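You operate a simulated robot arm through the tools that you are given. There is no shell and no other tool.

You are at the controls of a simulated two-armed robot. One attempt, no reset.

## Task
Drop the blended packs into the mixer drawer and lay both on top of the guard.
Fine: the main drive is locked; pull the hopper slide, push it back, open the drawer; it ends shut. Where these are worked on the way, their far stop is far enough and under half their travel is too little: hopper slide, mixer drawer.
Where things are to end (x, y in the base frame): fibre pack within 0.07 m of [0.65, 0.21]; fibre pack within 0.07 m of [0.59, 0.27].

The check looks at the end state, three seconds after you hand in, the way a careful person would. Anything else that was tipped, shoved, dropped, spilled or broken makes it a failure.

## Robot
Two 7-joint arms with two-finger grippers on one trunk that stands fixed in place. Base frame: the origin is at the foot of the trunk, x ahead of it, y to its left, z up. Units: m, rad, N and s.
The left shoulder is at [0.06, 0.123, 0.945], the right one opposite. With the tool pointing down near the work surface each hand reaches from about 0.34 to 0.8 m from the base axis, measured 20 degrees to its own side. Payload 1.47 kg a hand.
The tool frame of a hand sits at the grasp point between the pads (the TCP): z along the fingers, y along the line on which they close. The tips reach 0.016 m beyond it. The gripper opens to 0.087 m; its body begins 0.055 m behind the TCP.
Orientation is that of the tool frame in the base frame, as a unit quaternion [x, y, z, w]. With the fingers straight down and closing along the base's y, the tool's x points along the base's -x, its y along +y and its z along -z.

## Interface
- The arms move only by the tool apply_moves. It takes "left_moves", "right_moves" or both (then of equal length, played together; a hand with none holds still); each is a list of rows, each a list of 2 entries, a list of its own where there are three numbers: the shift along the base's x, y, z in units of 50 mm (1.0 is 50 mm), then the turn, a rotation vector about the base's x, y, z in units of 6 degrees (1.0 is 6 degrees). In form: [[[dx, dy, dz], [rx, ry, rz]], ...]. A call has 1 to 20 rows; each row shifts and turns the commanded pose from where the row before left it. "left_gripper" and "right_gripper" are, for a hand that has rows, the closure, from 0 (fully open) to 1 (shut), set as the call begins (left out, the last holds). A call with a number of a shift or a turn outside -1 to 1 is refused whole. Rows are played at 5 a second. More than 0.05 m and 0.15 rad between two rows, or a gripper value outside its range, and nothing of the call is played. Where a pose cannot be reached the arm comes as near as it can. A force on the tool above 40 N (or 10 N above the force at the start of the call, whichever is more), or a blocked arm, ends the call early, and 0.2 s more pass. The fingers move at their own pace (about 0.153 m/s each) and stop on an object; they squeeze with about 28 N. The grip force told is the motor's: it shows also when the fingers shut on nothing. Time passes only in rows, and 0.2 s behind the last, so rows that do not move let the fingers close. The reply holds the time, the measured pose of the TCP, the force on the tool along the base axes, the opening and the grip force, in the units named above and with some noise, with the torque about the TCP (base axes, N m) and any sound that the robot's microphone picked up.
- Cameras (640 x 400 px; columns grow to the right, rows downward): "scene" is now at [0.0864, 0.0226, 1.4997]; the picture's right is [0.26, -0.97, 0.00], its down [-0.73, -0.20, -0.65] and it looks along [0.63, 0.17, -0.76] (base axes); focal length 330 px, centre (320, 200). "left" rides on the left gripper at [0.073, -0.012, -0.09] in its tool frame; the picture's right is [0.16, 0.99, 0.00], its down [-0.72, 0.12, -0.68] and it looks along [-0.67, 0.11, 0.73] (tool axes); focal length 247 px, centre (320, 200). "right" rides on the right gripper at [0.073, 0.012, -0.09] in its tool frame; the picture's right is [-0.16, 0.99, 0.00], its down [-0.72, -0.12, -0.68] and it looks along [-0.67, -0.11, 0.73] (tool axes); focal length 247 px, centre (320, 200).
- grab_frame(camera): a new picture of that camera. No time passes.
- move_column(by): moves the trunk up (or, below 0, down) by that many m; the arms and the scene camera ride with it, the base frame stays. It gives what a move gives, with no picture.
- head_to(pan, tilt): turns the head with the scene camera to pan (to the left, within 2.094 rad either way) and tilt (down, from -0.506 to 1.204), counted from straight ahead of the robot. It gives what a move gives.
- measure_at(camera, pixels): for up to 12 pixels [column, row] of the newest picture of that camera ("zoom" is the newest enlarged one), the place [x, y, z] in the base frame of the surface seen there, good to about 0.003 m. No time passes.
- enlarge(camera, box): a new picture of the part [left, top, right, bottom] of that camera's present view, enlarged. No time passes.
- finish_job(): hands the job in; it is judged then, once.

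Open the grippers and draw the arms clear of the work before you hand the job in, unless the task says otherwise.

The tools are called after ">>>" as name(argument=value, ...) on one line, values as JSON. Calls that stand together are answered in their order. apply_moves: Moves the arms, as the interface text tells. Its arguments: {"type":"object","properties":{"left_moves":{"type":"array"},"left_gripper":{"type":"number"},"right_moves":{"type":"array"},"right_gripper":{"type":"number"}},"required":[]} The other tools are called the same way: move_column (by) moves the trunk up or down; head_to (pan, tilt) turns the head that bears the scene camera; grab_frame (camera) takes a picture; measure_at (camera, pixels) gives the place of the surface under pixels of a picture; enlarge (camera, box) takes an enlarged picture of a part of a camera's view; finish_job () hands the job in.

At the start:

```text
time_s: 0.0
left_ee_pos: [0.471, 0.1945, 1.1726]
left_ee_rot: [0.0, 1.0, 0.0, 0.0]
left_force: [-0.1, -0.2, 0.5]
left_ft_torque: [0.0, 0.01, 0.02]
left_gripper_width: 0.087
left_gripper_force: 0.1
right_ee_pos: [0.5416, -0.2134, 1.1648]
right_ee_rot: [0.0, 1.0, -0.001, 0.0]
right_force: [-0.1, -0.4, -0.1]
right_ft_torque: [0.02, 0.02, -0.02]
right_gripper_width: 0.0867
right_gripper_force: 0.0
trunk travel left (down, up): [-0.1, 0.13]
head pan, tilt (commanded): [0.264, 0.859]
```

scene: 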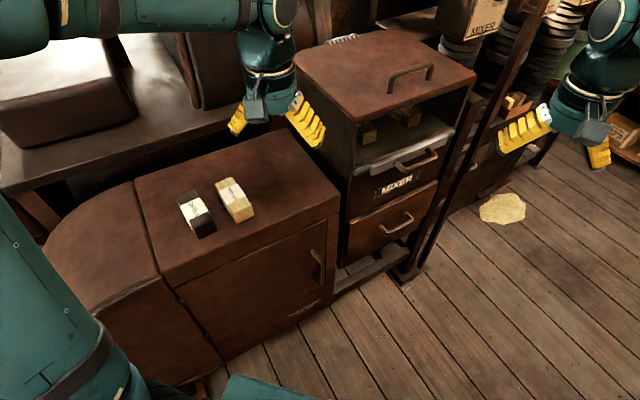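
right: 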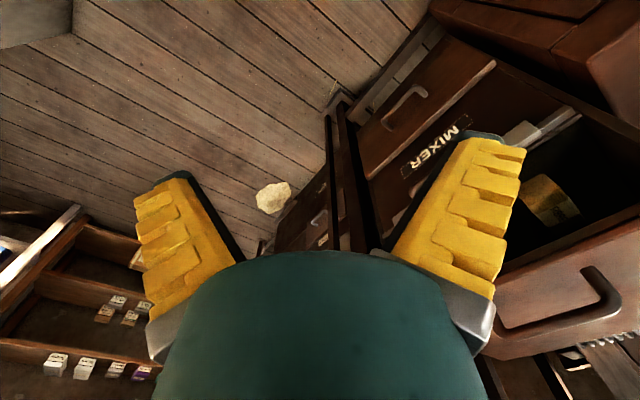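
left: 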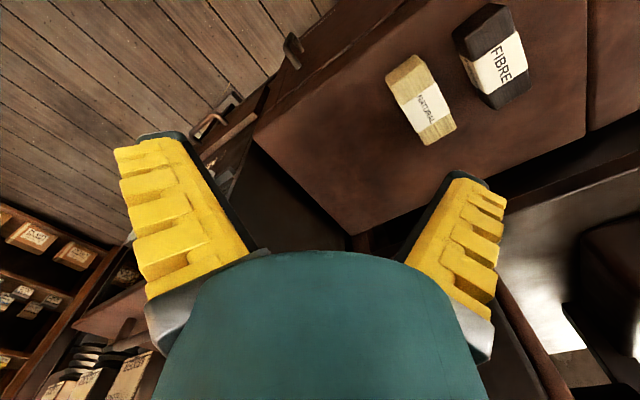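

The first pictures show two packs on a low cabinet (scene ~(195,214) and (234,200)) and a MIXER machine with a hopper handle (410,75), a slide handle (415,158) and a drawer handle (397,222). I'll look closer at each before moving.

>>> enlarge(camera="scene", box=[280, 20, 500, 290])

>>> enlarge(camera="scene", box=[140, 130, 360, 340])

>>> measure_at(camera="scene", pixels=[[195, 214], [234, 200], [410, 75], [432, 155], [410, 220], [400, 185], [405, 115], [368, 130], [317, 265], [160, 250], [300, 180], [503, 207]])

```text
1.48 times, centred on (390, 155) of scene
```

zoom: 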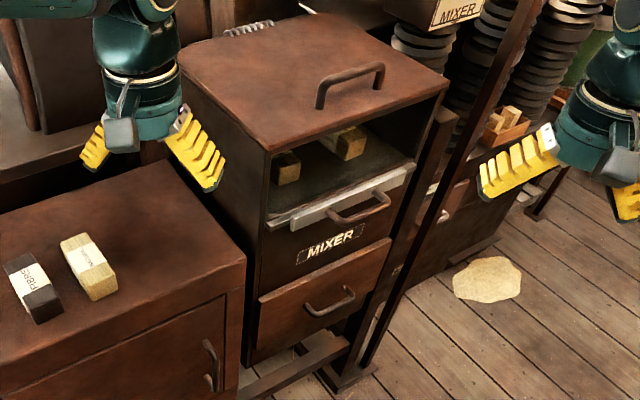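

```text
1.90 times, centred on (250, 235) of scene
```

zoom: 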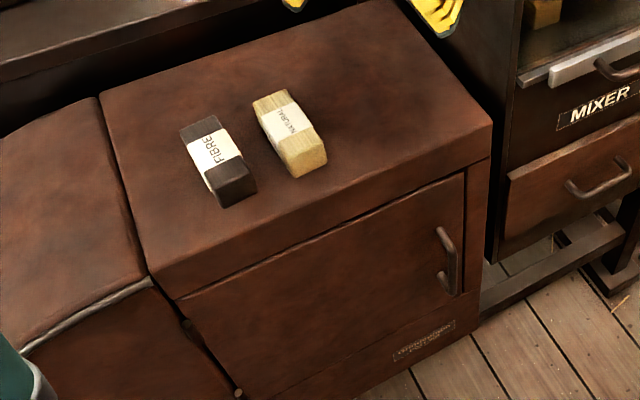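

```text
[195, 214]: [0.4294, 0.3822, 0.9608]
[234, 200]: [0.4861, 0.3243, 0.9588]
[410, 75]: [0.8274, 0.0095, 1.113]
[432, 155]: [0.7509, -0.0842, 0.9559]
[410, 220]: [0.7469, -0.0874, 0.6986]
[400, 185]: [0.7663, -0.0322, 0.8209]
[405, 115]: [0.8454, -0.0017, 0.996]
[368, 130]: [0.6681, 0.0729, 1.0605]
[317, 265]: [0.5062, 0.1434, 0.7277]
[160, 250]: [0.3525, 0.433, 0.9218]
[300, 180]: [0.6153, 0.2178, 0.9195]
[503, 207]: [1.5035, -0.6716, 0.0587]
```

The mixer's upper compartment holds two packs (scene ~(370,133) and (408,116)); the slide handle is beneath and the drawer below that. I'll read labels and measure the geometry of the front in detail.

>>> enlarge(camera="scene", box=[340, 90, 460, 165])

>>> measure_at(camera="scene", pixels=[[352, 180], [376, 190], [422, 174], [352, 176], [355, 172], [440, 140], [355, 230], [430, 195], [350, 265], [345, 225], [437, 185], [380, 235]])

>>> enlarge(camera="scene", box=[340, 140, 450, 260])

>>> enlarge(camera="scene", box=[280, 280, 340, 330])

```text
5.33 times, centred on (400, 128) of scene
```

zoom: 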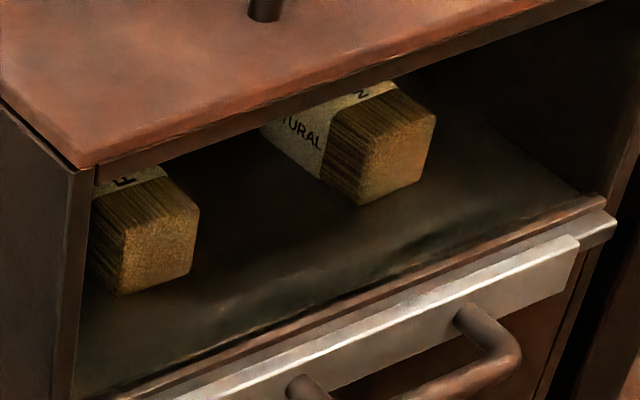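

```text
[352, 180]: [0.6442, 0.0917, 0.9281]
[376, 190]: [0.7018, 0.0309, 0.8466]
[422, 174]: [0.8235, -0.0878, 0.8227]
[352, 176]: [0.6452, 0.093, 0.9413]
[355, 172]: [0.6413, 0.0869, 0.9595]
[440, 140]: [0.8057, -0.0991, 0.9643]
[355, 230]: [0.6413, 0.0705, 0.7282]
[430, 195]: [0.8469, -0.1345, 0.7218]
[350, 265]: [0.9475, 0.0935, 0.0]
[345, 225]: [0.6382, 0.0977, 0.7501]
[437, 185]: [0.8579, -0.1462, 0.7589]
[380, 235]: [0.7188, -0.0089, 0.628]
```

```text
3.33 times, centred on (395, 200) of scene
```

zoom: 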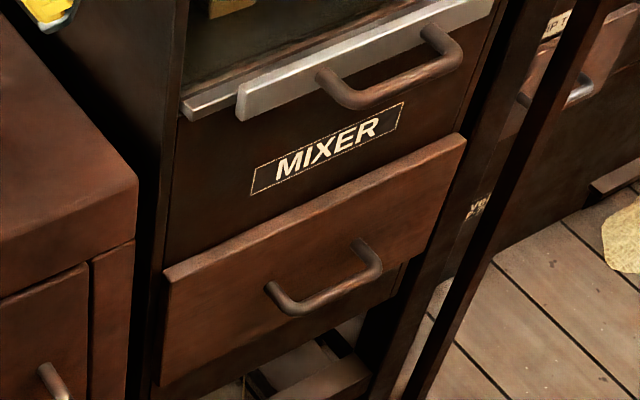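

```text
8.00 times, centred on (310, 305) of scene
```

zoom: 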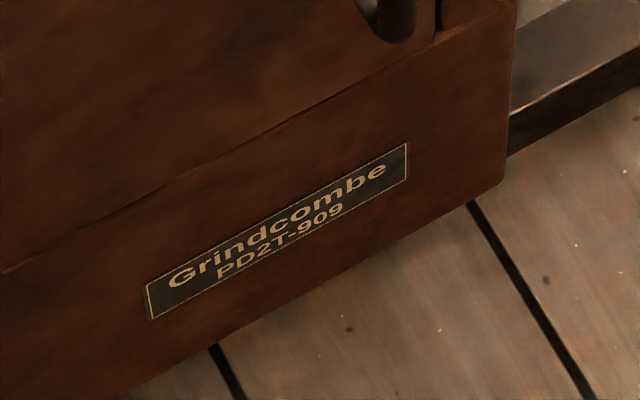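

The front plane looks to face about (-0.71,-0.71). I'll measure both handles, and the dark diagonal post right of the mixer, which could get in the right arm's way.

>>> measure_at(camera="scene", pixels=[[420, 250], [440, 215], [460, 165], [480, 120], [500, 75], [515, 40], [410, 268], [470, 110], [490, 90], [447, 200], [430, 240], [465, 140]])

>>> enlarge(camera="scene", box=[375, 140, 445, 185])

>>> measure_at(camera="zoom", pixels=[[200, 250], [240, 275], [300, 260], [400, 225], [500, 180], [545, 140], [480, 95], [100, 270], [300, 180], [520, 80], [560, 40], [60, 240]])

```text
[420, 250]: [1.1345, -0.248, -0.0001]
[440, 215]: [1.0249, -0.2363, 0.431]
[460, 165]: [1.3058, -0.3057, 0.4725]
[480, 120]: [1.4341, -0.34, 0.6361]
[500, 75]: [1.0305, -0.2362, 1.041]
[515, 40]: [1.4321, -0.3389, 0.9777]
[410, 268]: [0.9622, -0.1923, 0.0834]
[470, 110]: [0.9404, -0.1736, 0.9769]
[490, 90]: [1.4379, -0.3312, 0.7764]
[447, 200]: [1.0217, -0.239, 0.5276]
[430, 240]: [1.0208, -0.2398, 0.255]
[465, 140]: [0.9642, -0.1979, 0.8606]
```

```text
8.89 times, centred on (410, 162) of scene
```

zoom: 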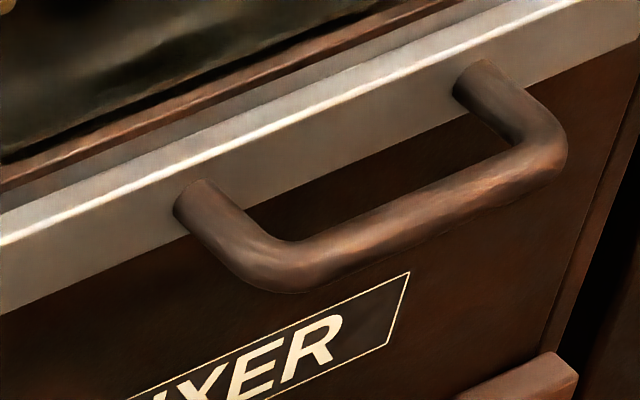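

```text
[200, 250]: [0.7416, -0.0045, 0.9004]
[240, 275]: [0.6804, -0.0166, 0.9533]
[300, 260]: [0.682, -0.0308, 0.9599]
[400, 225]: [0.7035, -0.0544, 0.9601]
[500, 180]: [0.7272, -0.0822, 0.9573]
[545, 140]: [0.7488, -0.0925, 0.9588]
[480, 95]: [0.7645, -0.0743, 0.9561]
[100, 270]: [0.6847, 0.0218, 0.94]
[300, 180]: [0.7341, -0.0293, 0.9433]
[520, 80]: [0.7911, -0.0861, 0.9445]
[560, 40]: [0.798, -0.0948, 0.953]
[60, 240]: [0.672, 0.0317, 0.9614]
```

The post stands behind x≈1.0, off to the side. Next I measure the drawer handle, the guard top's edges near the targets, and the packs in the hopper.

>>> enlarge(camera="scene", box=[365, 200, 435, 245])

>>> measure_at(camera="zoom", pixels=[[120, 270], [160, 300], [200, 310], [250, 290], [300, 260], [350, 220], [420, 180], [400, 120], [250, 200], [100, 200], [500, 100], [300, 100]])

>>> measure_at(camera="scene", pixels=[[336, 200], [330, 195], [300, 150], [270, 130], [255, 140], [180, 285], [140, 185], [320, 200], [280, 170], [310, 190], [295, 215], [250, 165]])

>>> measure_at(camera="scene", pixels=[[368, 124], [373, 138], [363, 135], [402, 108], [410, 118], [415, 110], [390, 130], [420, 135], [300, 70], [350, 95], [470, 75], [345, 40]])

```text
8.89 times, centred on (400, 222) of scene
```

zoom: 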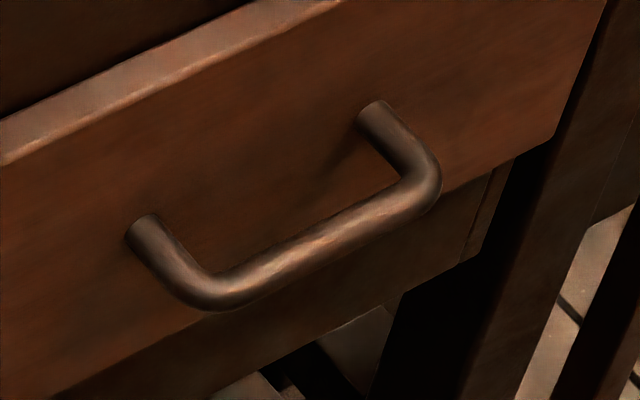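

```text
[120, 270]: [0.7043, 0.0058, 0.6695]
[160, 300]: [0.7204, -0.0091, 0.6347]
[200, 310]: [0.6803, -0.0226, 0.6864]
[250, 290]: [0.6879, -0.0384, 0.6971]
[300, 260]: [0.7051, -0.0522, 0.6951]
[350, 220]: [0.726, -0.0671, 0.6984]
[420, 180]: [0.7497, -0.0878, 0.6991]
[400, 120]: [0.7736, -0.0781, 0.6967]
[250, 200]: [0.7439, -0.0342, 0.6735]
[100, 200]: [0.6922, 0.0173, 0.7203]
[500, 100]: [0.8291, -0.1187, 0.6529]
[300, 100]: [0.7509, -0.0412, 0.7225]
```

```text
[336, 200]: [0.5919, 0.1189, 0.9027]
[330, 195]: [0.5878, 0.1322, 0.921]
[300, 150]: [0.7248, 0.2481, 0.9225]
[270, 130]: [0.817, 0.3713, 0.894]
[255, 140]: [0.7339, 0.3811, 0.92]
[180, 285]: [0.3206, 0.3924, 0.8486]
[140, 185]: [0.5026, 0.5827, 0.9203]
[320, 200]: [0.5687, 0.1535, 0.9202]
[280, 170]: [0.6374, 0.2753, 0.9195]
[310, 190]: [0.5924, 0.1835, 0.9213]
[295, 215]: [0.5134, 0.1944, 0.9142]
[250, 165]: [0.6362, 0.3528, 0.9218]
```

```text
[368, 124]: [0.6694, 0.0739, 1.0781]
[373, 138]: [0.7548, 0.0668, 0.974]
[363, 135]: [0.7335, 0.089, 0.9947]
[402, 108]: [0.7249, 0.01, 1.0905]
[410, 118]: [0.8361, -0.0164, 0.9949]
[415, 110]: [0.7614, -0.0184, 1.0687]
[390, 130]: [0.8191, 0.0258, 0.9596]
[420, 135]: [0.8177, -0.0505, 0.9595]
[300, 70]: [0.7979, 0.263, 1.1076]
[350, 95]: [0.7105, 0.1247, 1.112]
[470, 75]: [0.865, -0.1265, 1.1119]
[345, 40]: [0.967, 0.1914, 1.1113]
```

Guard top is at z≈0.920 with its right edge at x−y≈0.475; targets sit on it. Before moving the arms I'll look around the right side for obstacles and at the rest of the mixer.

>>> head_to(pan=-0.3, tilt=0.8)

>>> grab_frame(camera="scene")

```text
time_s: 1.0
left_ee_pos: [0.4694, 0.1942, 1.172]
left_ee_rot: [0.0, 1.0, -0.001, 0.0]
left_force: [0.4, -0.1, 0.5]
left_ft_torque: [-0.03, -0.02, 0.0]
left_gripper_width: 0.087
left_gripper_force: 0.1
right_ee_pos: [0.5398, -0.214, 1.1648]
right_ee_rot: [0.0, 1.0, 0.0, 0.0]
right_force: [-0.2, 0.5, 0.7]
right_ft_torque: [-0.04, 0.0, 0.02]
right_gripper_width: 0.0869
right_gripper_force: 0.0
trunk travel left (down, up): [-0.1, 0.13]
head pan, tilt (commanded): [-0.3, 0.799]
```

```text
taken
```

scene: 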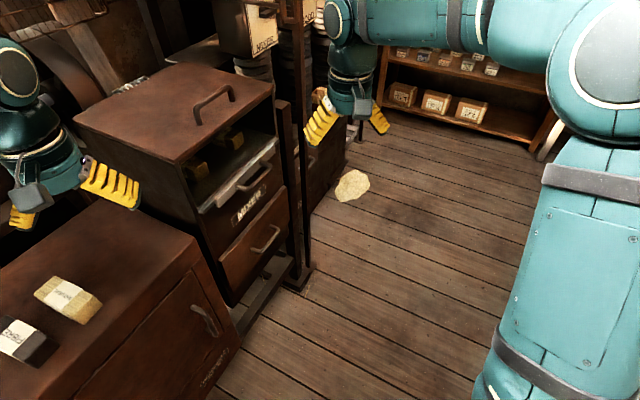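

The right side is open floor. I'll also look up/ahead for other controls or labels (main drive) to know what not to touch.

>>> head_to(pan=0.1, tilt=0.45)

>>> grab_frame(camera="scene")

>>> head_to(pan=0.9, tilt=0.7)

>>> grab_frame(camera="scene")

```text
time_s: 1.9
left_ee_pos: [0.471, 0.1938, 1.172]
left_ee_rot: [0.0, 1.0, -0.001, 0.0]
left_force: [0.2, -0.3, 0.2]
left_ft_torque: [-0.03, 0.0, 0.0]
left_gripper_width: 0.0869
left_gripper_force: 0.0
right_ee_pos: [0.5422, -0.2137, 1.1643]
right_ee_rot: [0.0, 1.0, -0.001, 0.0]
right_force: [-0.1, -0.7, -0.1]
right_ft_torque: [0.0, -0.02, 0.0]
right_gripper_width: 0.087
right_gripper_force: 0.1
trunk travel left (down, up): [-0.1, 0.13]
head pan, tilt (commanded): [0.099, 0.45]
```

```text
taken
```

scene: 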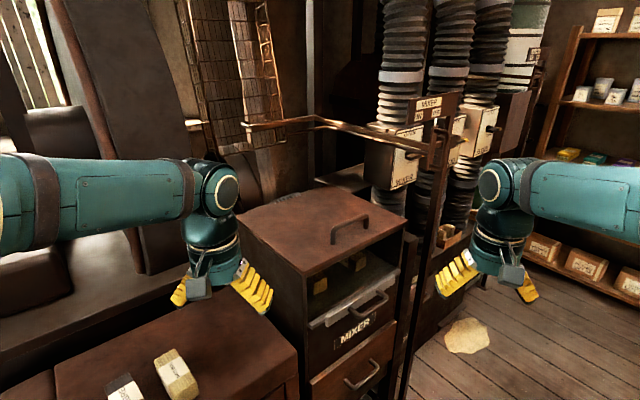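

```text
time_s: 3.0
left_ee_pos: [0.4712, 0.1947, 1.172]
left_ee_rot: [0.0, 1.0, -0.001, 0.0]
left_force: [-0.7, 0.6, 0.3]
left_ft_torque: [0.01, 0.0, 0.03]
left_gripper_width: 0.0871
left_gripper_force: 0.0
right_ee_pos: [0.541, -0.2138, 1.1647]
right_ee_rot: [0.0, 1.0, 0.0, 0.0]
right_force: [-0.4, 0.6, -0.9]
right_ft_torque: [0.03, 0.01, 0.04]
right_gripper_width: 0.0872
right_gripper_force: 0.0
trunk travel left (down, up): [-0.1, 0.13]
head pan, tilt (commanded): [0.901, 0.7]
```

```text
taken
```

scene: 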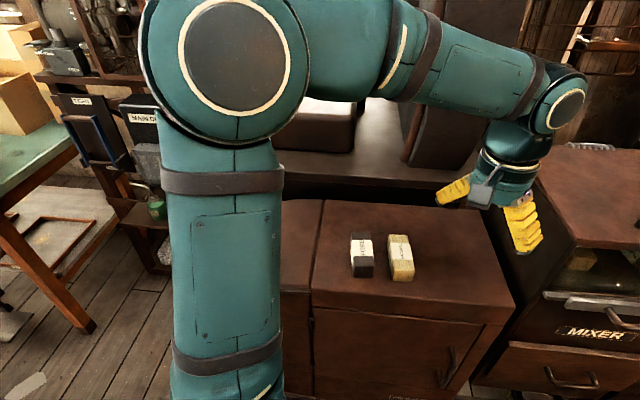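

I can see a box labelled "MAIN D…" at (140,118) and a sign on the post in the other view. Enlarging these to read them.

>>> enlarge(camera="scene", box=[40, 70, 180, 230])

>>> head_to(pan=0.0, tilt=0.35)

>>> enlarge(camera="scene", box=[330, 80, 530, 250])

```text
2.50 times, centred on (110, 150) of scene
```

zoom: 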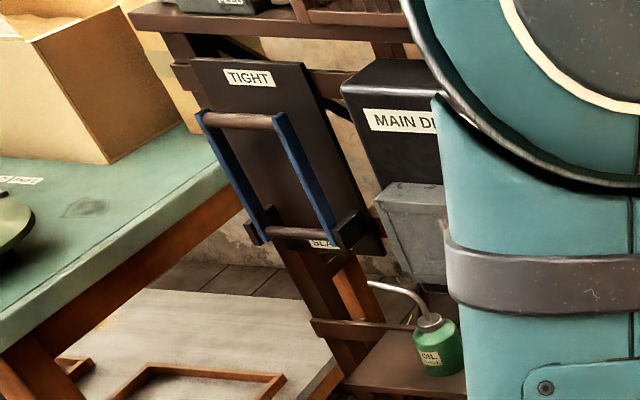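

```text
time_s: 4.2
left_ee_pos: [0.4704, 0.1946, 1.1723]
left_ee_rot: [0.0, 1.0, 0.0, 0.0]
left_force: [-0.8, -0.5, 0.0]
left_ft_torque: [0.0, 0.0, 0.01]
left_gripper_width: 0.087
left_gripper_force: 0.1
right_ee_pos: [0.5409, -0.2129, 1.1645]
right_ee_rot: [0.0, 1.0, 0.0, 0.0]
right_force: [0.3, -0.5, 0.2]
right_ft_torque: [0.01, 0.0, 0.01]
right_gripper_width: 0.0868
right_gripper_force: 0.1
trunk travel left (down, up): [-0.1, 0.13]
head pan, tilt (commanded): [0.0, 0.351]
```

```text
2.35 times, centred on (430, 165) of scene
```

zoom: 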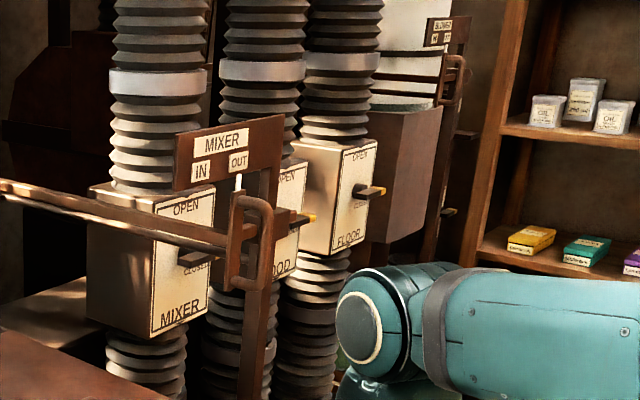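

I've read the labels: the blast gates, MIXER IN/OUT lever and MAIN DRIVE box are not part of this, so they stay untouched. I turn the right hand −45° in yaw in free space first (the right side shows clear floor), toward a horizontal approach to the slide handle.

>>> apply_moves(right_moves=[[[0, 0, 0], [0, 0, -0.9375]], [[0, 0, 0], [0, 0, -0.9375]], [[0, 0, 0], [0, 0, -0.9375]], [[0, 0, 0], [0, 0, -0.9375]], [[0, 0, 0], [0, 0, -0.9375]], [[0, 0, 0], [0, 0, -0.9375]], [[0, 0, 0], [0, 0, -0.9375]], [[0, 0, 0], [0, 0, -0.9375]]], right_gripper=0.3)

```text
time_s: 6.0
left_ee_pos: [0.4709, 0.1941, 1.1723]
left_ee_rot: [0.0, 1.0, 0.0, 0.0]
left_force: [-0.2, 0.0, 0.8]
left_ft_torque: [0.04, 0.03, -0.03]
left_gripper_width: 0.0869
left_gripper_force: 0.1
right_ee_pos: [0.5417, -0.2129, 1.1631]
right_ee_rot: [0.384, 0.923, 0.0, 0.0]
right_force: [-0.1, -0.3, -0.3]
right_ft_torque: [0.02, -0.02, -0.02]
right_gripper_width: 0.0654
right_gripper_force: 3.9
trunk travel left (down, up): [-0.1, 0.13]
head pan, tilt (commanded): [0.0, 0.351]
```

Yaw is right (tool y now along (0.71,0.71)). Now I pitch the fingers up to horizontal about (0.71,−0.71) while sinking to about the slide handle's height, staying ~0.16 m in front of it.

>>> apply_moves(right_moves=[[[0.0, 0.0, -0.3], [0.9642, -0.9642, 0]], [[0.0, 0.0, -0.3], [0.9642, -0.9642, 0]], [[0.0, 0.0, -0.3], [0.9642, -0.9642, 0]], [[0.0, 0.0, -0.3], [0.9642, -0.9642, 0]], [[0.0, 0.0, -0.3], [0.9642, -0.9642, 0]], [[0.0, 0.0, -0.3], [0.9642, -0.9642, 0]], [[0.0, 0.0, -0.3], [0.9642, -0.9642, 0]], [[0.0, 0.0, -0.3], [0.9642, -0.9642, 0]], [[0.0, 0.0, -0.3], [0.9642, -0.9642, 0]], [[0.0, 0.0, -0.3], [0.9642, -0.9642, 0]], [[0.0, 0.0, -0.3], [0.9642, -0.9642, 0]]])

>>> head_to(pan=-0.05, tilt=0.75)

>>> grab_frame(camera="scene")

>>> grab_frame(camera="right")

```text
time_s: 8.4
left_ee_pos: [0.4707, 0.1925, 1.1715]
left_ee_rot: [0.0, 1.0, 0.0, 0.0]
left_force: [0.1, -0.4, -0.1]
left_ft_torque: [0.0, 0.04, -0.01]
left_gripper_width: 0.0871
left_gripper_force: 0.1
right_ee_pos: [0.5416, -0.2141, 0.9981]
right_ee_rot: [0.271, 0.652, 0.654, 0.271]
right_force: [-0.3, 0.8, 0.3]
right_ft_torque: [0.01, -0.06, -0.02]
right_gripper_width: 0.0655
right_gripper_force: 2.8
trunk travel left (down, up): [-0.1, 0.13]
head pan, tilt (commanded): [0.0, 0.351]
```

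```text
time_s: 9.2
left_ee_pos: [0.4696, 0.1931, 1.1728]
left_ee_rot: [0.0, 1.0, 0.0, 0.001]
left_force: [0.1, -0.1, 0.0]
left_ft_torque: [0.0, -0.03, 0.02]
left_gripper_width: 0.087
left_gripper_force: 0.0
right_ee_pos: [0.5411, -0.2123, 1.0005]
right_ee_rot: [0.271, 0.653, 0.654, 0.27]
right_force: [-0.3, -0.6, 0.9]
right_ft_torque: [-0.04, -0.01, 0.0]
right_gripper_width: 0.0655
right_gripper_force: 3.4
trunk travel left (down, up): [-0.1, 0.13]
head pan, tilt (commanded): [-0.051, 0.75]
```

```text
taken
```

scene: 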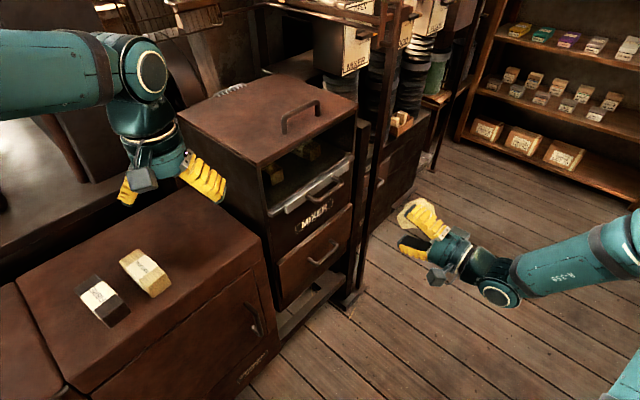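

```text
taken
```

right: 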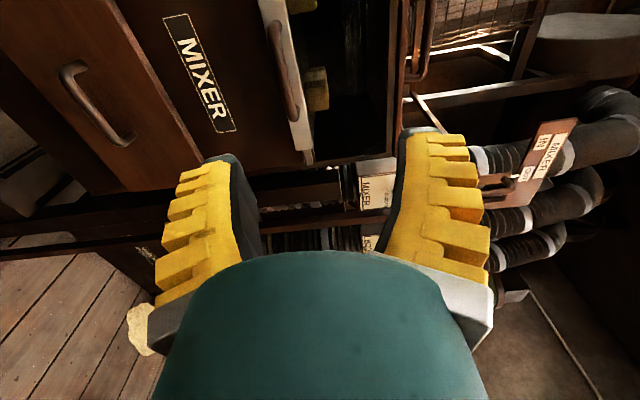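

The hand is horizontal and clear of everything; the slide handle shows at (285,70) in the right view. I move to about 65 mm in front of it at its height, then check.

>>> apply_moves(right_moves=[[[0.25, 0.22, -0.3], [0, 0, 0]], [[0.25, 0.22, -0.3], [0, 0, 0]], [[0.25, 0.22, -0.3], [0, 0, 0]], [[0.5, 0.44, 0], [0, 0, 0]], [[0.5, 0.44, 0], [0, 0, 0]], [[0.5, 0.44, 0], [0, 0, 0]], [[0.29, 0.24, 0], [0, 0, 0]]], right_gripper=0.3)

>>> grab_frame(camera="right")

>>> enlarge(camera="scene", box=[240, 110, 480, 290])

```text
time_s: 10.8
left_ee_pos: [0.4704, 0.1943, 1.1727]
left_ee_rot: [0.0, 1.0, 0.001, 0.0]
left_force: [-0.6, -0.2, 0.0]
left_ft_torque: [0.03, -0.02, -0.01]
left_gripper_width: 0.0871
left_gripper_force: 0.0
right_ee_pos: [0.6694, -0.1022, 0.953]
right_ee_rot: [0.27, 0.653, 0.654, 0.272]
right_force: [-0.1, 0.0, -0.3]
right_ft_torque: [0.0, 0.03, 0.02]
right_gripper_width: 0.0653
right_gripper_force: 2.8
trunk travel left (down, up): [-0.1, 0.13]
head pan, tilt (commanded): [-0.051, 0.75]
```

```text
taken
```

right: 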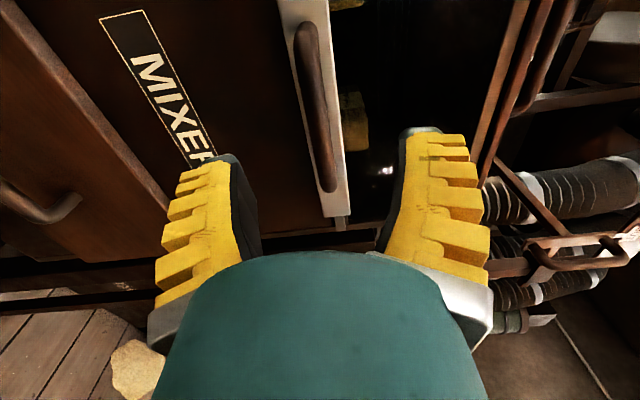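

```text
2.22 times, centred on (360, 200) of scene
```

zoom: 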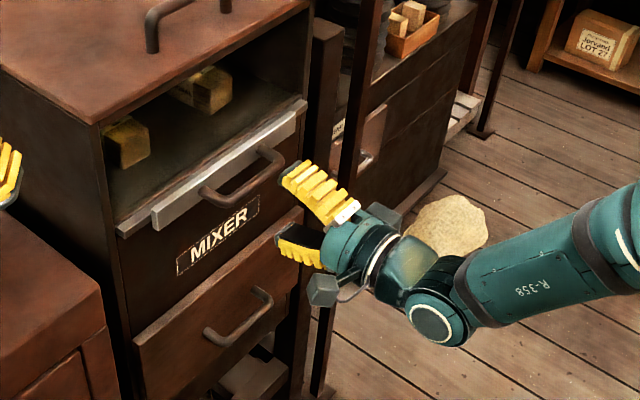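

The handle bar lies centred between the fingers at right view (300..335, 30..190). I'll measure it from here for the final approach.

>>> measure_at(camera="right", pixels=[[305, 50], [312, 90], [320, 130], [328, 175], [300, 30], [335, 90], [345, 205], [300, 90], [330, 190], [345, 100]])

```text
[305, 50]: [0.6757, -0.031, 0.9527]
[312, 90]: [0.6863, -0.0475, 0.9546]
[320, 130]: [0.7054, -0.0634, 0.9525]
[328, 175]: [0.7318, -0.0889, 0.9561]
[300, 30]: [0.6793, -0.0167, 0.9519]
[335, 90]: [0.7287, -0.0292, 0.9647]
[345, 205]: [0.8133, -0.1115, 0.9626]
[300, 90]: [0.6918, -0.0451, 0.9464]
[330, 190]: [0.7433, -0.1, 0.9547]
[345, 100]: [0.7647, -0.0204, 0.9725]
```

The bar's front face is at d=(x+y)/√2≈0.4535, z≈0.953; my TCP is at d=0.401. I advance 60 mm along (0.71,0.71) with the gripper still 65 mm open.

>>> apply_moves(right_moves=[[[0.285, 0.285, 0], [0, 0, 0]], [[0.285, 0.285, 0], [0, 0, 0]], [[0.28, 0.28, 0], [0, 0, 0]]])

>>> grab_frame(camera="right")

```text
time_s: 11.7
left_ee_pos: [0.4707, 0.1943, 1.172]
left_ee_rot: [-0.001, 1.0, 0.0, 0.0]
left_force: [0.0, 0.1, -0.4]
left_ft_torque: [-0.02, -0.05, 0.02]
left_gripper_width: 0.087
left_gripper_force: 0.1
right_ee_pos: [0.7103, -0.0599, 0.9553]
right_ee_rot: [0.271, 0.653, 0.653, 0.272]
right_force: [0.1, 0.3, -0.1]
right_ft_torque: [0.01, 0.01, 0.0]
right_gripper_width: 0.0656
right_gripper_force: 3.2
trunk travel left (down, up): [-0.1, 0.13]
head pan, tilt (commanded): [-0.051, 0.75]
```

```text
taken
```

right: 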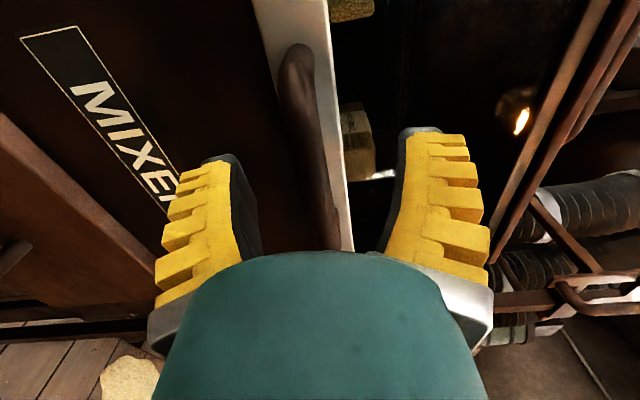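

No contact yet and the bar lies between the fingers at right view (310,150). I close the gripper on it with still rows.

>>> apply_moves(right_moves=[[[0, 0, 0], [0, 0, 0]], [[0, 0, 0], [0, 0, 0]], [[0, 0, 0], [0, 0, 0]], [[0, 0, 0], [0, 0, 0]]], right_gripper=1.0)

>>> grab_frame(camera="right")

```text
time_s: 12.7
left_ee_pos: [0.4715, 0.1938, 1.171]
left_ee_rot: [0.0, 1.0, 0.0, -0.001]
left_force: [0.4, -0.1, 1.1]
left_ft_torque: [0.0, 0.05, 0.0]
left_gripper_width: 0.0869
left_gripper_force: 0.0
right_ee_pos: [0.7098, -0.0594, 0.9531]
right_ee_rot: [0.272, 0.654, 0.652, 0.27]
right_force: [-1.8, 2.7, -13.6]
right_ft_torque: [-0.04, 0.04, -0.13]
right_gripper_width: 0.009
right_gripper_force: 30.4
trunk travel left (down, up): [-0.1, 0.13]
head pan, tilt (commanded): [-0.051, 0.75]
```

```text
taken
```

right: 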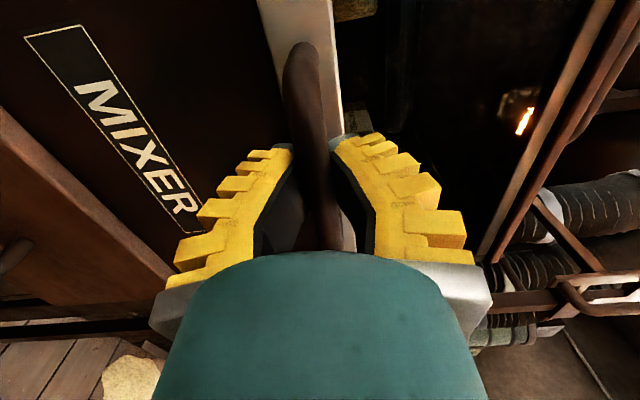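

The fingers stopped on the bar (opening 9 mm, 30 N) with a small downward force, so the bar is slightly low; I correct 2 mm down and begin pulling along (−0.71,−0.71) in 20 mm rows.

>>> apply_moves(right_moves=[[[0, 0, -0.04], [0, 0, 0]], [[-0.283, -0.283, 0], [0, 0, 0]], [[-0.283, -0.283, 0], [0, 0, 0]], [[-0.283, -0.283, 0], [0, 0, 0]], [[-0.283, -0.283, 0], [0, 0, 0]]])

>>> grab_frame(camera="scene")

```text
time_s: 13.8
left_ee_pos: [0.4708, 0.193, 1.1715]
left_ee_rot: [0.0, 1.0, 0.0, 0.0]
left_force: [0.2, 0.4, -0.3]
left_ft_torque: [0.01, 0.01, -0.01]
left_gripper_width: 0.087
left_gripper_force: 0.1
right_ee_pos: [0.6535, -0.1175, 0.9535]
right_ee_rot: [0.271, 0.653, 0.653, 0.271]
right_force: [3.4, -3.9, -1.1]
right_ft_torque: [0.0, 0.02, -0.11]
right_gripper_width: 0.0092
right_gripper_force: 29.9
trunk travel left (down, up): [-0.1, 0.13]
head pan, tilt (commanded): [-0.051, 0.75]
```

```text
taken
```

scene: 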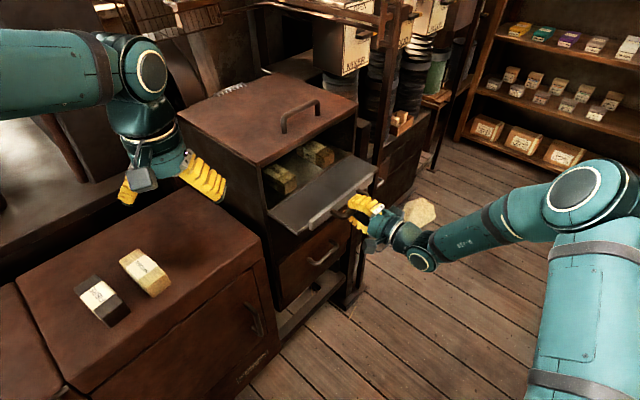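

The slide has come out ~80 mm and the packs seem to have shifted too. I'll zoom on the compartment to see whether packs ride along with the slide.

>>> enlarge(camera="scene", box=[240, 120, 400, 240])

>>> measure_at(camera="scene", pixels=[[280, 180], [318, 152], [300, 200], [290, 190], [345, 175], [330, 165], [287, 193], [325, 163]])

>>> grab_frame(camera="right")

```text
3.33 times, centred on (320, 180) of scene
```

zoom: 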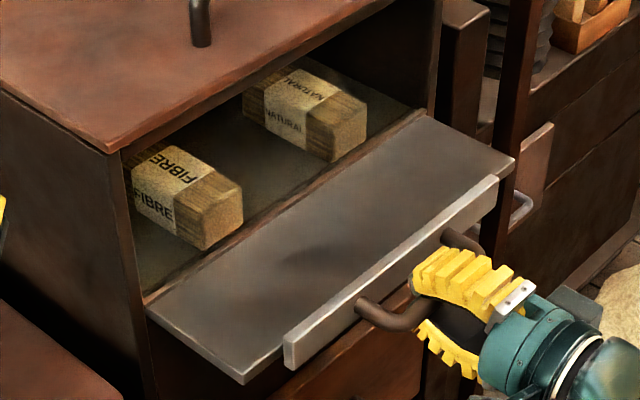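

```text
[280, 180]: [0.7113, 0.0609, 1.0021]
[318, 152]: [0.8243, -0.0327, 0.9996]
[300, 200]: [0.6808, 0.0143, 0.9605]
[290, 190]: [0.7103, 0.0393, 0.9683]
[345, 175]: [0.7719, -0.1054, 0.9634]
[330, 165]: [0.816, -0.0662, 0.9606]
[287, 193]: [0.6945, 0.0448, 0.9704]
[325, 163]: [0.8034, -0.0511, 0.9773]
```

```text
taken
```

right: 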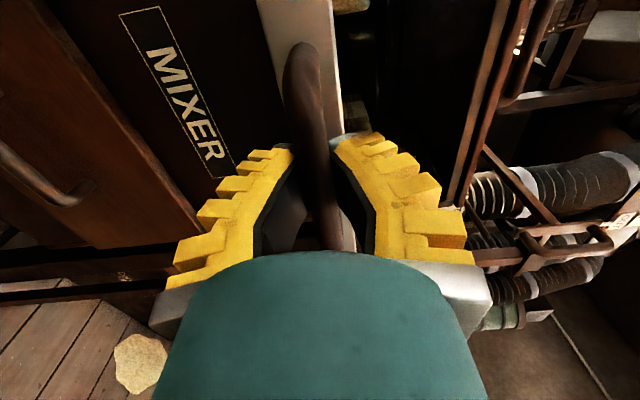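

The packs (FIBRE and NATURAL labels) ride on the slide toward a small front lip, with ~20 mm left to it. I pull slower now (8 mm rows) and check that the lip stops them.

>>> apply_moves(right_moves=[[[-0.115, -0.115, 0], [0, 0, 0]], [[-0.115, -0.115, 0], [0, 0, 0]], [[-0.115, -0.115, 0], [0, 0, 0]], [[-0.115, -0.115, 0], [0, 0, 0]], [[-0.115, -0.115, 0], [0, 0, 0]]])

>>> enlarge(camera="scene", box=[240, 120, 400, 240])

```text
time_s: 15.1
left_ee_pos: [0.4708, 0.1945, 1.1718]
left_ee_rot: [0.0, 1.0, 0.0, 0.0]
left_force: [-0.7, 0.7, 0.4]
left_ft_torque: [0.0, 0.01, 0.01]
left_gripper_width: 0.0871
left_gripper_force: 0.0
right_ee_pos: [0.6234, -0.1447, 0.9534]
right_ee_rot: [0.269, 0.653, 0.654, 0.271]
right_force: [-0.3, 0.0, 0.4]
right_ft_torque: [-0.04, -0.01, -0.03]
right_gripper_width: 0.0002
right_gripper_force: 27.9
trunk travel left (down, up): [-0.1, 0.13]
head pan, tilt (commanded): [-0.051, 0.75]
```

```text
3.33 times, centred on (320, 180) of scene
```

zoom: 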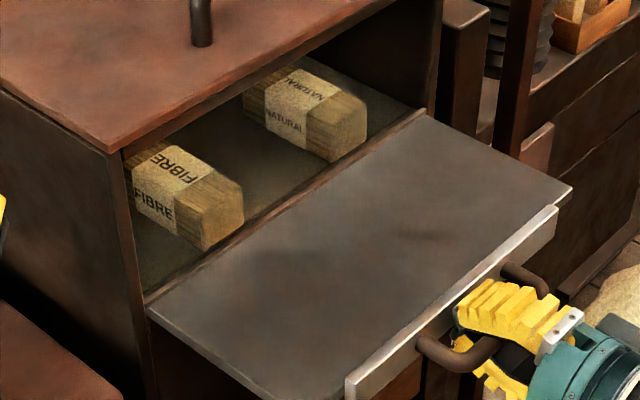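

The gripper now reads 0.2 mm, so it slipped off the bar after ~0.11 m of travel; the packs are still resting behind the lip. I'll measure where the slide stands now.

>>> measure_at(camera="zoom", pixels=[[400, 355], [480, 290], [550, 215], [470, 355], [440, 345], [350, 380], [300, 290], [500, 270], [220, 130], [150, 270], [290, 170], [170, 240]])

>>> grab_frame(camera="right")

>>> grab_frame(camera="scene")

```text
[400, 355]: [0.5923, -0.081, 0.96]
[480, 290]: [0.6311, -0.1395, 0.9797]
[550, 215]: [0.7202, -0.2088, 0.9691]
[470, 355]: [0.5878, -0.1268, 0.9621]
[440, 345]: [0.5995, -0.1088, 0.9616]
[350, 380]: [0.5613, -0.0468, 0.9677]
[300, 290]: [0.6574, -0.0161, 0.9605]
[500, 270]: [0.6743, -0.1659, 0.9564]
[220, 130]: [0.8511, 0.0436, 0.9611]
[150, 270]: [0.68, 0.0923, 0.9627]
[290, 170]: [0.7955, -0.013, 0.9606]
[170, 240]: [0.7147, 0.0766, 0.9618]
```

```text
taken
```

right: 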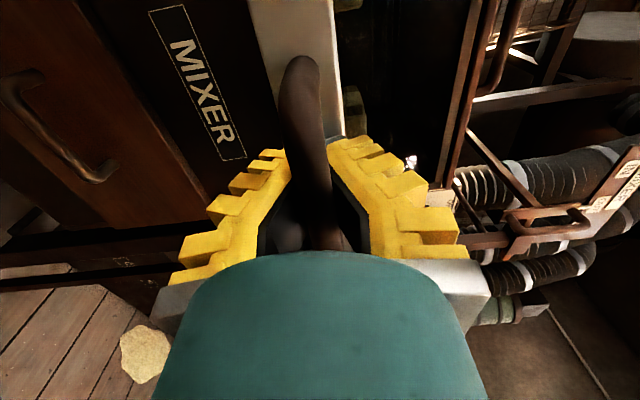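

```text
taken
```

scene: 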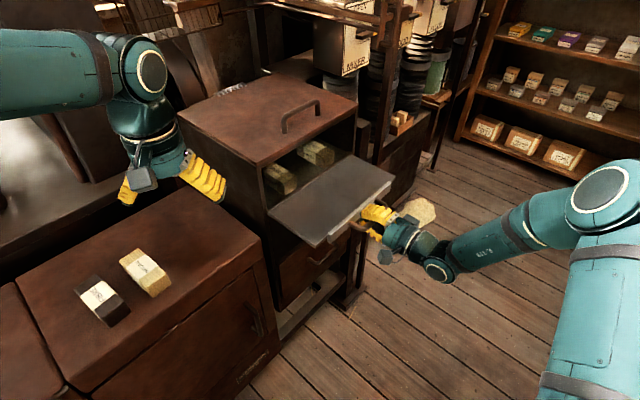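

The bar measures at d≈0.33 (z≈0.962), slightly behind the TCP (d=0.3385), so it has slid into the hollow behind the closed pads and is caged, which still works as a hook. I keep pulling gently along (−0.71,−0.71) and watch the force.

>>> apply_moves(right_moves=[[[-0.14, -0.14, 0], [0, 0, 0]], [[-0.14, -0.14, 0], [0, 0, 0]], [[-0.14, -0.14, 0], [0, 0, 0]], [[-0.14, -0.14, 0], [0, 0, 0]], [[-0.14, -0.14, 0], [0, 0, 0]], [[-0.14, -0.14, 0], [0, 0, 0]]])

>>> grab_frame(camera="scene")

>>> enlarge(camera="scene", box=[240, 120, 420, 255])

```text
time_s: 16.4
left_ee_pos: [0.4704, 0.1939, 1.1722]
left_ee_rot: [0.0, 1.0, 0.001, 0.0]
left_force: [0.3, 0.1, 0.2]
left_ft_torque: [0.0, 0.0, -0.02]
left_gripper_width: 0.0869
left_gripper_force: 0.1
right_ee_pos: [0.5822, -0.1863, 0.9522]
right_ee_rot: [0.27, 0.653, 0.653, 0.272]
right_force: [-1.2, 1.2, 2.8]
right_ft_torque: [-0.02, 0.01, -0.01]
right_gripper_width: 0.0
right_gripper_force: 28.5
trunk travel left (down, up): [-0.1, 0.13]
head pan, tilt (commanded): [-0.051, 0.75]
```

```text
taken
```

scene: 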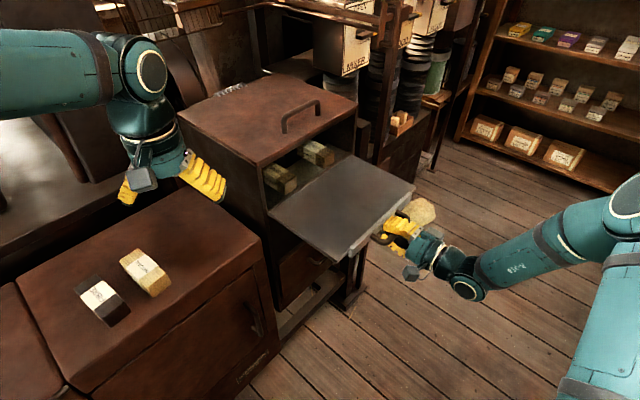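

```text
2.96 times, centred on (330, 188) of scene
```

zoom: 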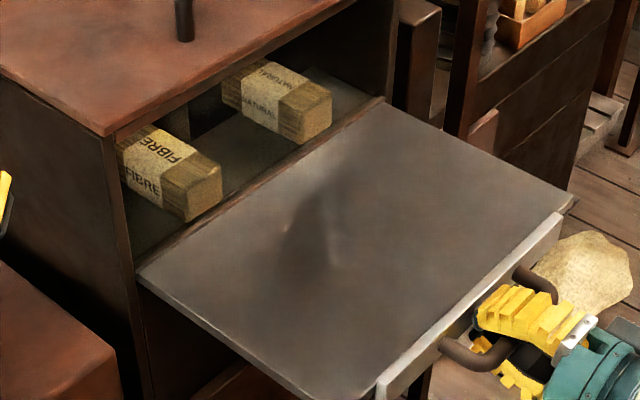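

The slide follows with the packs held by the lip, and a dark gap behind them at zoom (195,120) shows the slide's rear edge coming. I keep pulling in 10 mm rows until it stops.

>>> apply_moves(right_moves=[[[-0.14, -0.14, 0], [0, 0, 0]], [[-0.14, -0.14, 0], [0, 0, 0]], [[-0.14, -0.14, 0], [0, 0, 0]], [[-0.14, -0.14, 0], [0, 0, 0]], [[-0.14, -0.14, 0], [0, 0, 0]]])

>>> enlarge(camera="scene", box=[240, 120, 420, 255])

```text
time_s: 17.6
left_ee_pos: [0.4711, 0.1943, 1.1724]
left_ee_rot: [0.0, 1.0, 0.0, 0.0]
left_force: [0.0, -0.5, 0.1]
left_ft_torque: [0.01, -0.01, 0.01]
left_gripper_width: 0.0871
left_gripper_force: 0.0
right_ee_pos: [0.5471, -0.2215, 0.9519]
right_ee_rot: [0.27, 0.652, 0.654, 0.271]
right_force: [-0.1, 0.1, 4.7]
right_ft_torque: [-0.08, 0.0, -0.05]
right_gripper_width: 0.0002
right_gripper_force: 28.5
trunk travel left (down, up): [-0.1, 0.13]
head pan, tilt (commanded): [-0.051, 0.75]
```

```text
2.96 times, centred on (330, 188) of scene
```

zoom: 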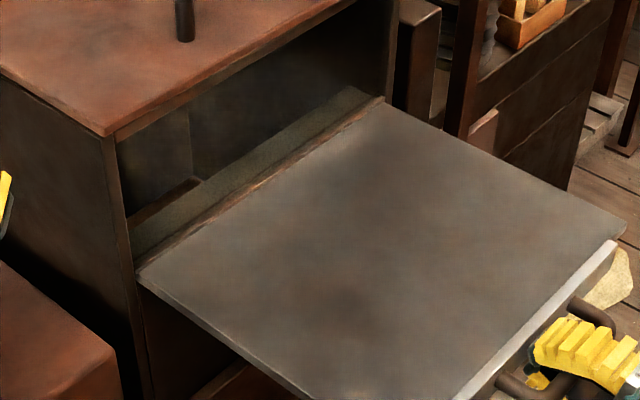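

Both packs have fallen out of the compartment (none left behind the lip). I measure the dark interior to see the slide's rear edge and whether anything is standing up in the way of pushing it back.

>>> measure_at(camera="zoom", pixels=[[150, 215], [185, 190], [250, 145], [165, 150], [300, 120], [350, 95], [160, 240], [200, 130], [150, 180]])

>>> grab_frame(camera="right")

>>> enlarge(camera="scene", box=[265, 140, 355, 200])

```text
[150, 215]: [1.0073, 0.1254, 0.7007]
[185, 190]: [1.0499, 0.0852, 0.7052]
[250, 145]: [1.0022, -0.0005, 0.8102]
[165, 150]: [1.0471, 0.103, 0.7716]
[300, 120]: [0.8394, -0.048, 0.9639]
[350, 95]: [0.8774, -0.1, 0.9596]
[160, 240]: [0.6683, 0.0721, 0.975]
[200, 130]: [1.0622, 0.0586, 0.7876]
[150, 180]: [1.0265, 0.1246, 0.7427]
```

```text
taken
```

right: 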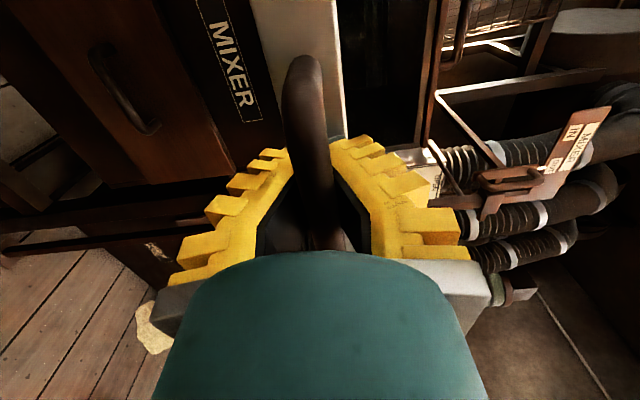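

```text
6.67 times, centred on (310, 170) of scene
```

zoom: 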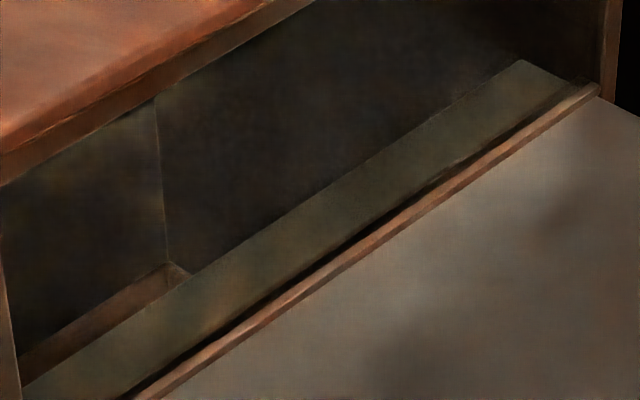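

The interior is empty at slide level (rear edge of slide at d≈0.55, drawer back visible at z≈0.70), so nothing blocks it. I push the slide back with the closed fingertips against its steel front, 15 mm rows.

>>> apply_moves(right_moves=[[[0.21, 0.21, 0], [0, 0, 0]], [[0.21, 0.21, 0], [0, 0, 0]], [[0.21, 0.21, 0], [0, 0, 0]], [[0.21, 0.21, 0], [0, 0, 0]], [[0.21, 0.21, 0], [0, 0, 0]], [[0.21, 0.21, 0], [0, 0, 0]], [[0.21, 0.21, 0], [0, 0, 0]], [[0.21, 0.21, 0], [0, 0, 0]], [[0.21, 0.21, 0], [0, 0, 0]], [[0.21, 0.21, 0], [0, 0, 0]], [[0.21, 0.21, 0], [0, 0, 0]], [[0.21, 0.21, 0], [0, 0, 0]]])

>>> enlarge(camera="scene", box=[240, 120, 420, 255])

```text
time_s: 20.2
left_ee_pos: [0.4708, 0.1936, 1.1724]
left_ee_rot: [0.0, 1.0, 0.0, 0.0]
left_force: [0.4, 0.0, 1.0]
left_ft_torque: [-0.01, -0.02, 0.0]
left_gripper_width: 0.0869
left_gripper_force: 0.2
right_ee_pos: [0.6737, -0.0965, 0.9531]
right_ee_rot: [0.27, 0.654, 0.653, 0.271]
right_force: [0.3, 0.6, 0.4]
right_ft_torque: [0.01, 0.0, 0.03]
right_gripper_width: 0.0001
right_gripper_force: 28.1
trunk travel left (down, up): [-0.1, 0.13]
head pan, tilt (commanded): [-0.051, 0.75]
```

```text
2.96 times, centred on (330, 188) of scene
```

zoom: 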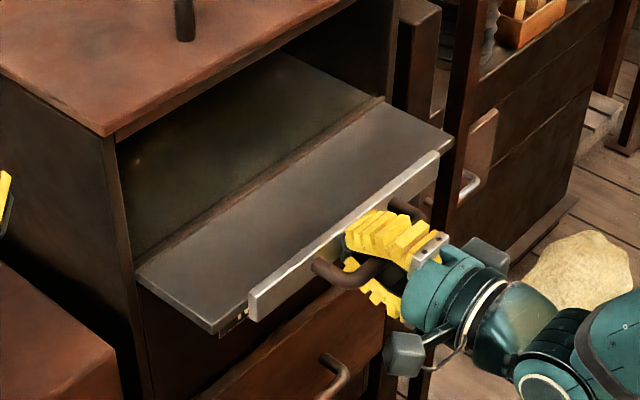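

The slide is following back in smoothly with no force. Another ~75 mm to go; I continue in smaller rows.

>>> apply_moves(right_moves=[[[0.18, 0.18, 0], [0, 0, 0]], [[0.18, 0.18, 0], [0, 0, 0]], [[0.18, 0.18, 0], [0, 0, 0]], [[0.18, 0.18, 0], [0, 0, 0]], [[0.12, 0.12, 0], [0, 0, 0]], [[0.12, 0.12, 0], [0, 0, 0]], [[0.06, 0.06, 0], [0, 0, 0]]])

>>> enlarge(camera="scene", box=[240, 120, 420, 255])

```text
time_s: 21.9
left_ee_pos: [0.4705, 0.1923, 1.1715]
left_ee_rot: [-0.001, 1.0, 0.0, 0.0]
left_force: [0.6, -0.1, -0.4]
left_ft_torque: [0.03, 0.0, 0.0]
left_gripper_width: 0.0869
left_gripper_force: 0.0
right_ee_pos: [0.7237, -0.0445, 0.9524]
right_ee_rot: [0.27, 0.654, 0.653, 0.271]
right_force: [-0.3, -0.2, -1.0]
right_ft_torque: [0.02, 0.03, 0.0]
right_gripper_width: 0.0
right_gripper_force: 28.1
trunk travel left (down, up): [-0.1, 0.13]
head pan, tilt (commanded): [-0.051, 0.75]
```

```text
2.96 times, centred on (330, 188) of scene
```

zoom: 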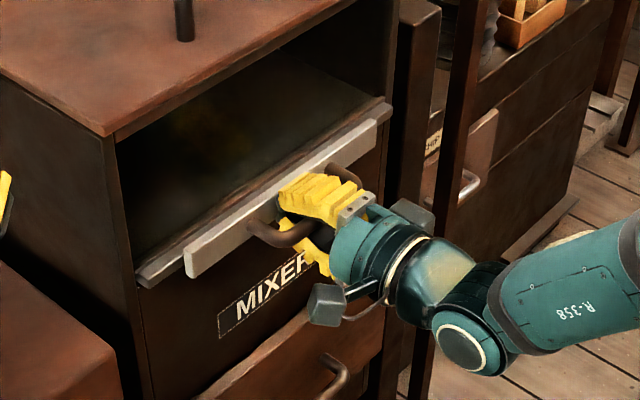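

Nearly closed (TCP d≈0.480). I nudge on in 4 mm rows until the force shows the end stop.

>>> apply_moves(right_moves=[[[0.06, 0.06, 0], [0, 0, 0]], [[0.05, 0.05, 0], [0, 0, 0]]])

>>> enlarge(camera="scene", box=[240, 120, 420, 255])

>>> measure_at(camera="zoom", pixels=[[200, 250], [190, 265], [370, 140], [210, 265], [230, 245], [160, 265]])

```text
time_s: 22.6
left_ee_pos: [0.4683, 0.1932, 1.1733]
left_ee_rot: [-0.001, 1.0, 0.001, 0.002]
left_force: [0.9, 0.8, -0.5]
left_ft_torque: [0.0, 0.02, 0.02]
left_gripper_width: 0.0871
left_gripper_force: 0.0
right_ee_pos: [0.727, -0.0429, 0.9517]
right_ee_rot: [0.27, 0.653, 0.653, 0.273]
right_force: [-21.2, -13.9, 6.7]
right_ft_torque: [0.13, -0.12, 0.12]
right_gripper_width: 0.0061
right_gripper_force: 29.2
trunk travel left (down, up): [-0.1, 0.13]
head pan, tilt (commanded): [-0.051, 0.75]
stopped in row 2 (right hand): the force on the tool passed its limit at 42 N (the readings are from after the stop); the commanded pose is now the measured one
```

```text
2.96 times, centred on (330, 188) of scene
```

zoom: 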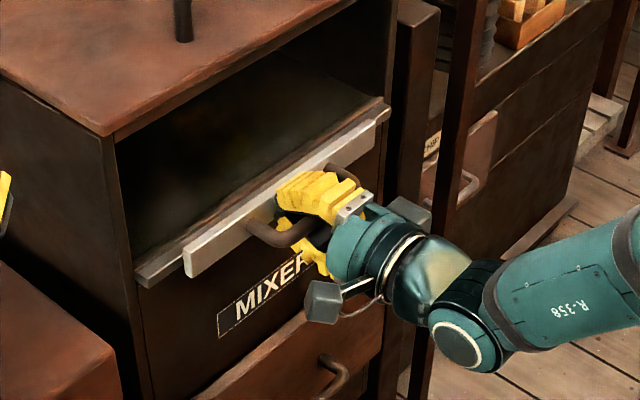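

```text
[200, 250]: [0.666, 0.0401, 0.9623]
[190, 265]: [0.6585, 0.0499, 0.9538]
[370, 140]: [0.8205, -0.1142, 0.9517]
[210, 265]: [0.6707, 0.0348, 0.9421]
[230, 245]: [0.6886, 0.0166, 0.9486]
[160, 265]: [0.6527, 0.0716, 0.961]
```

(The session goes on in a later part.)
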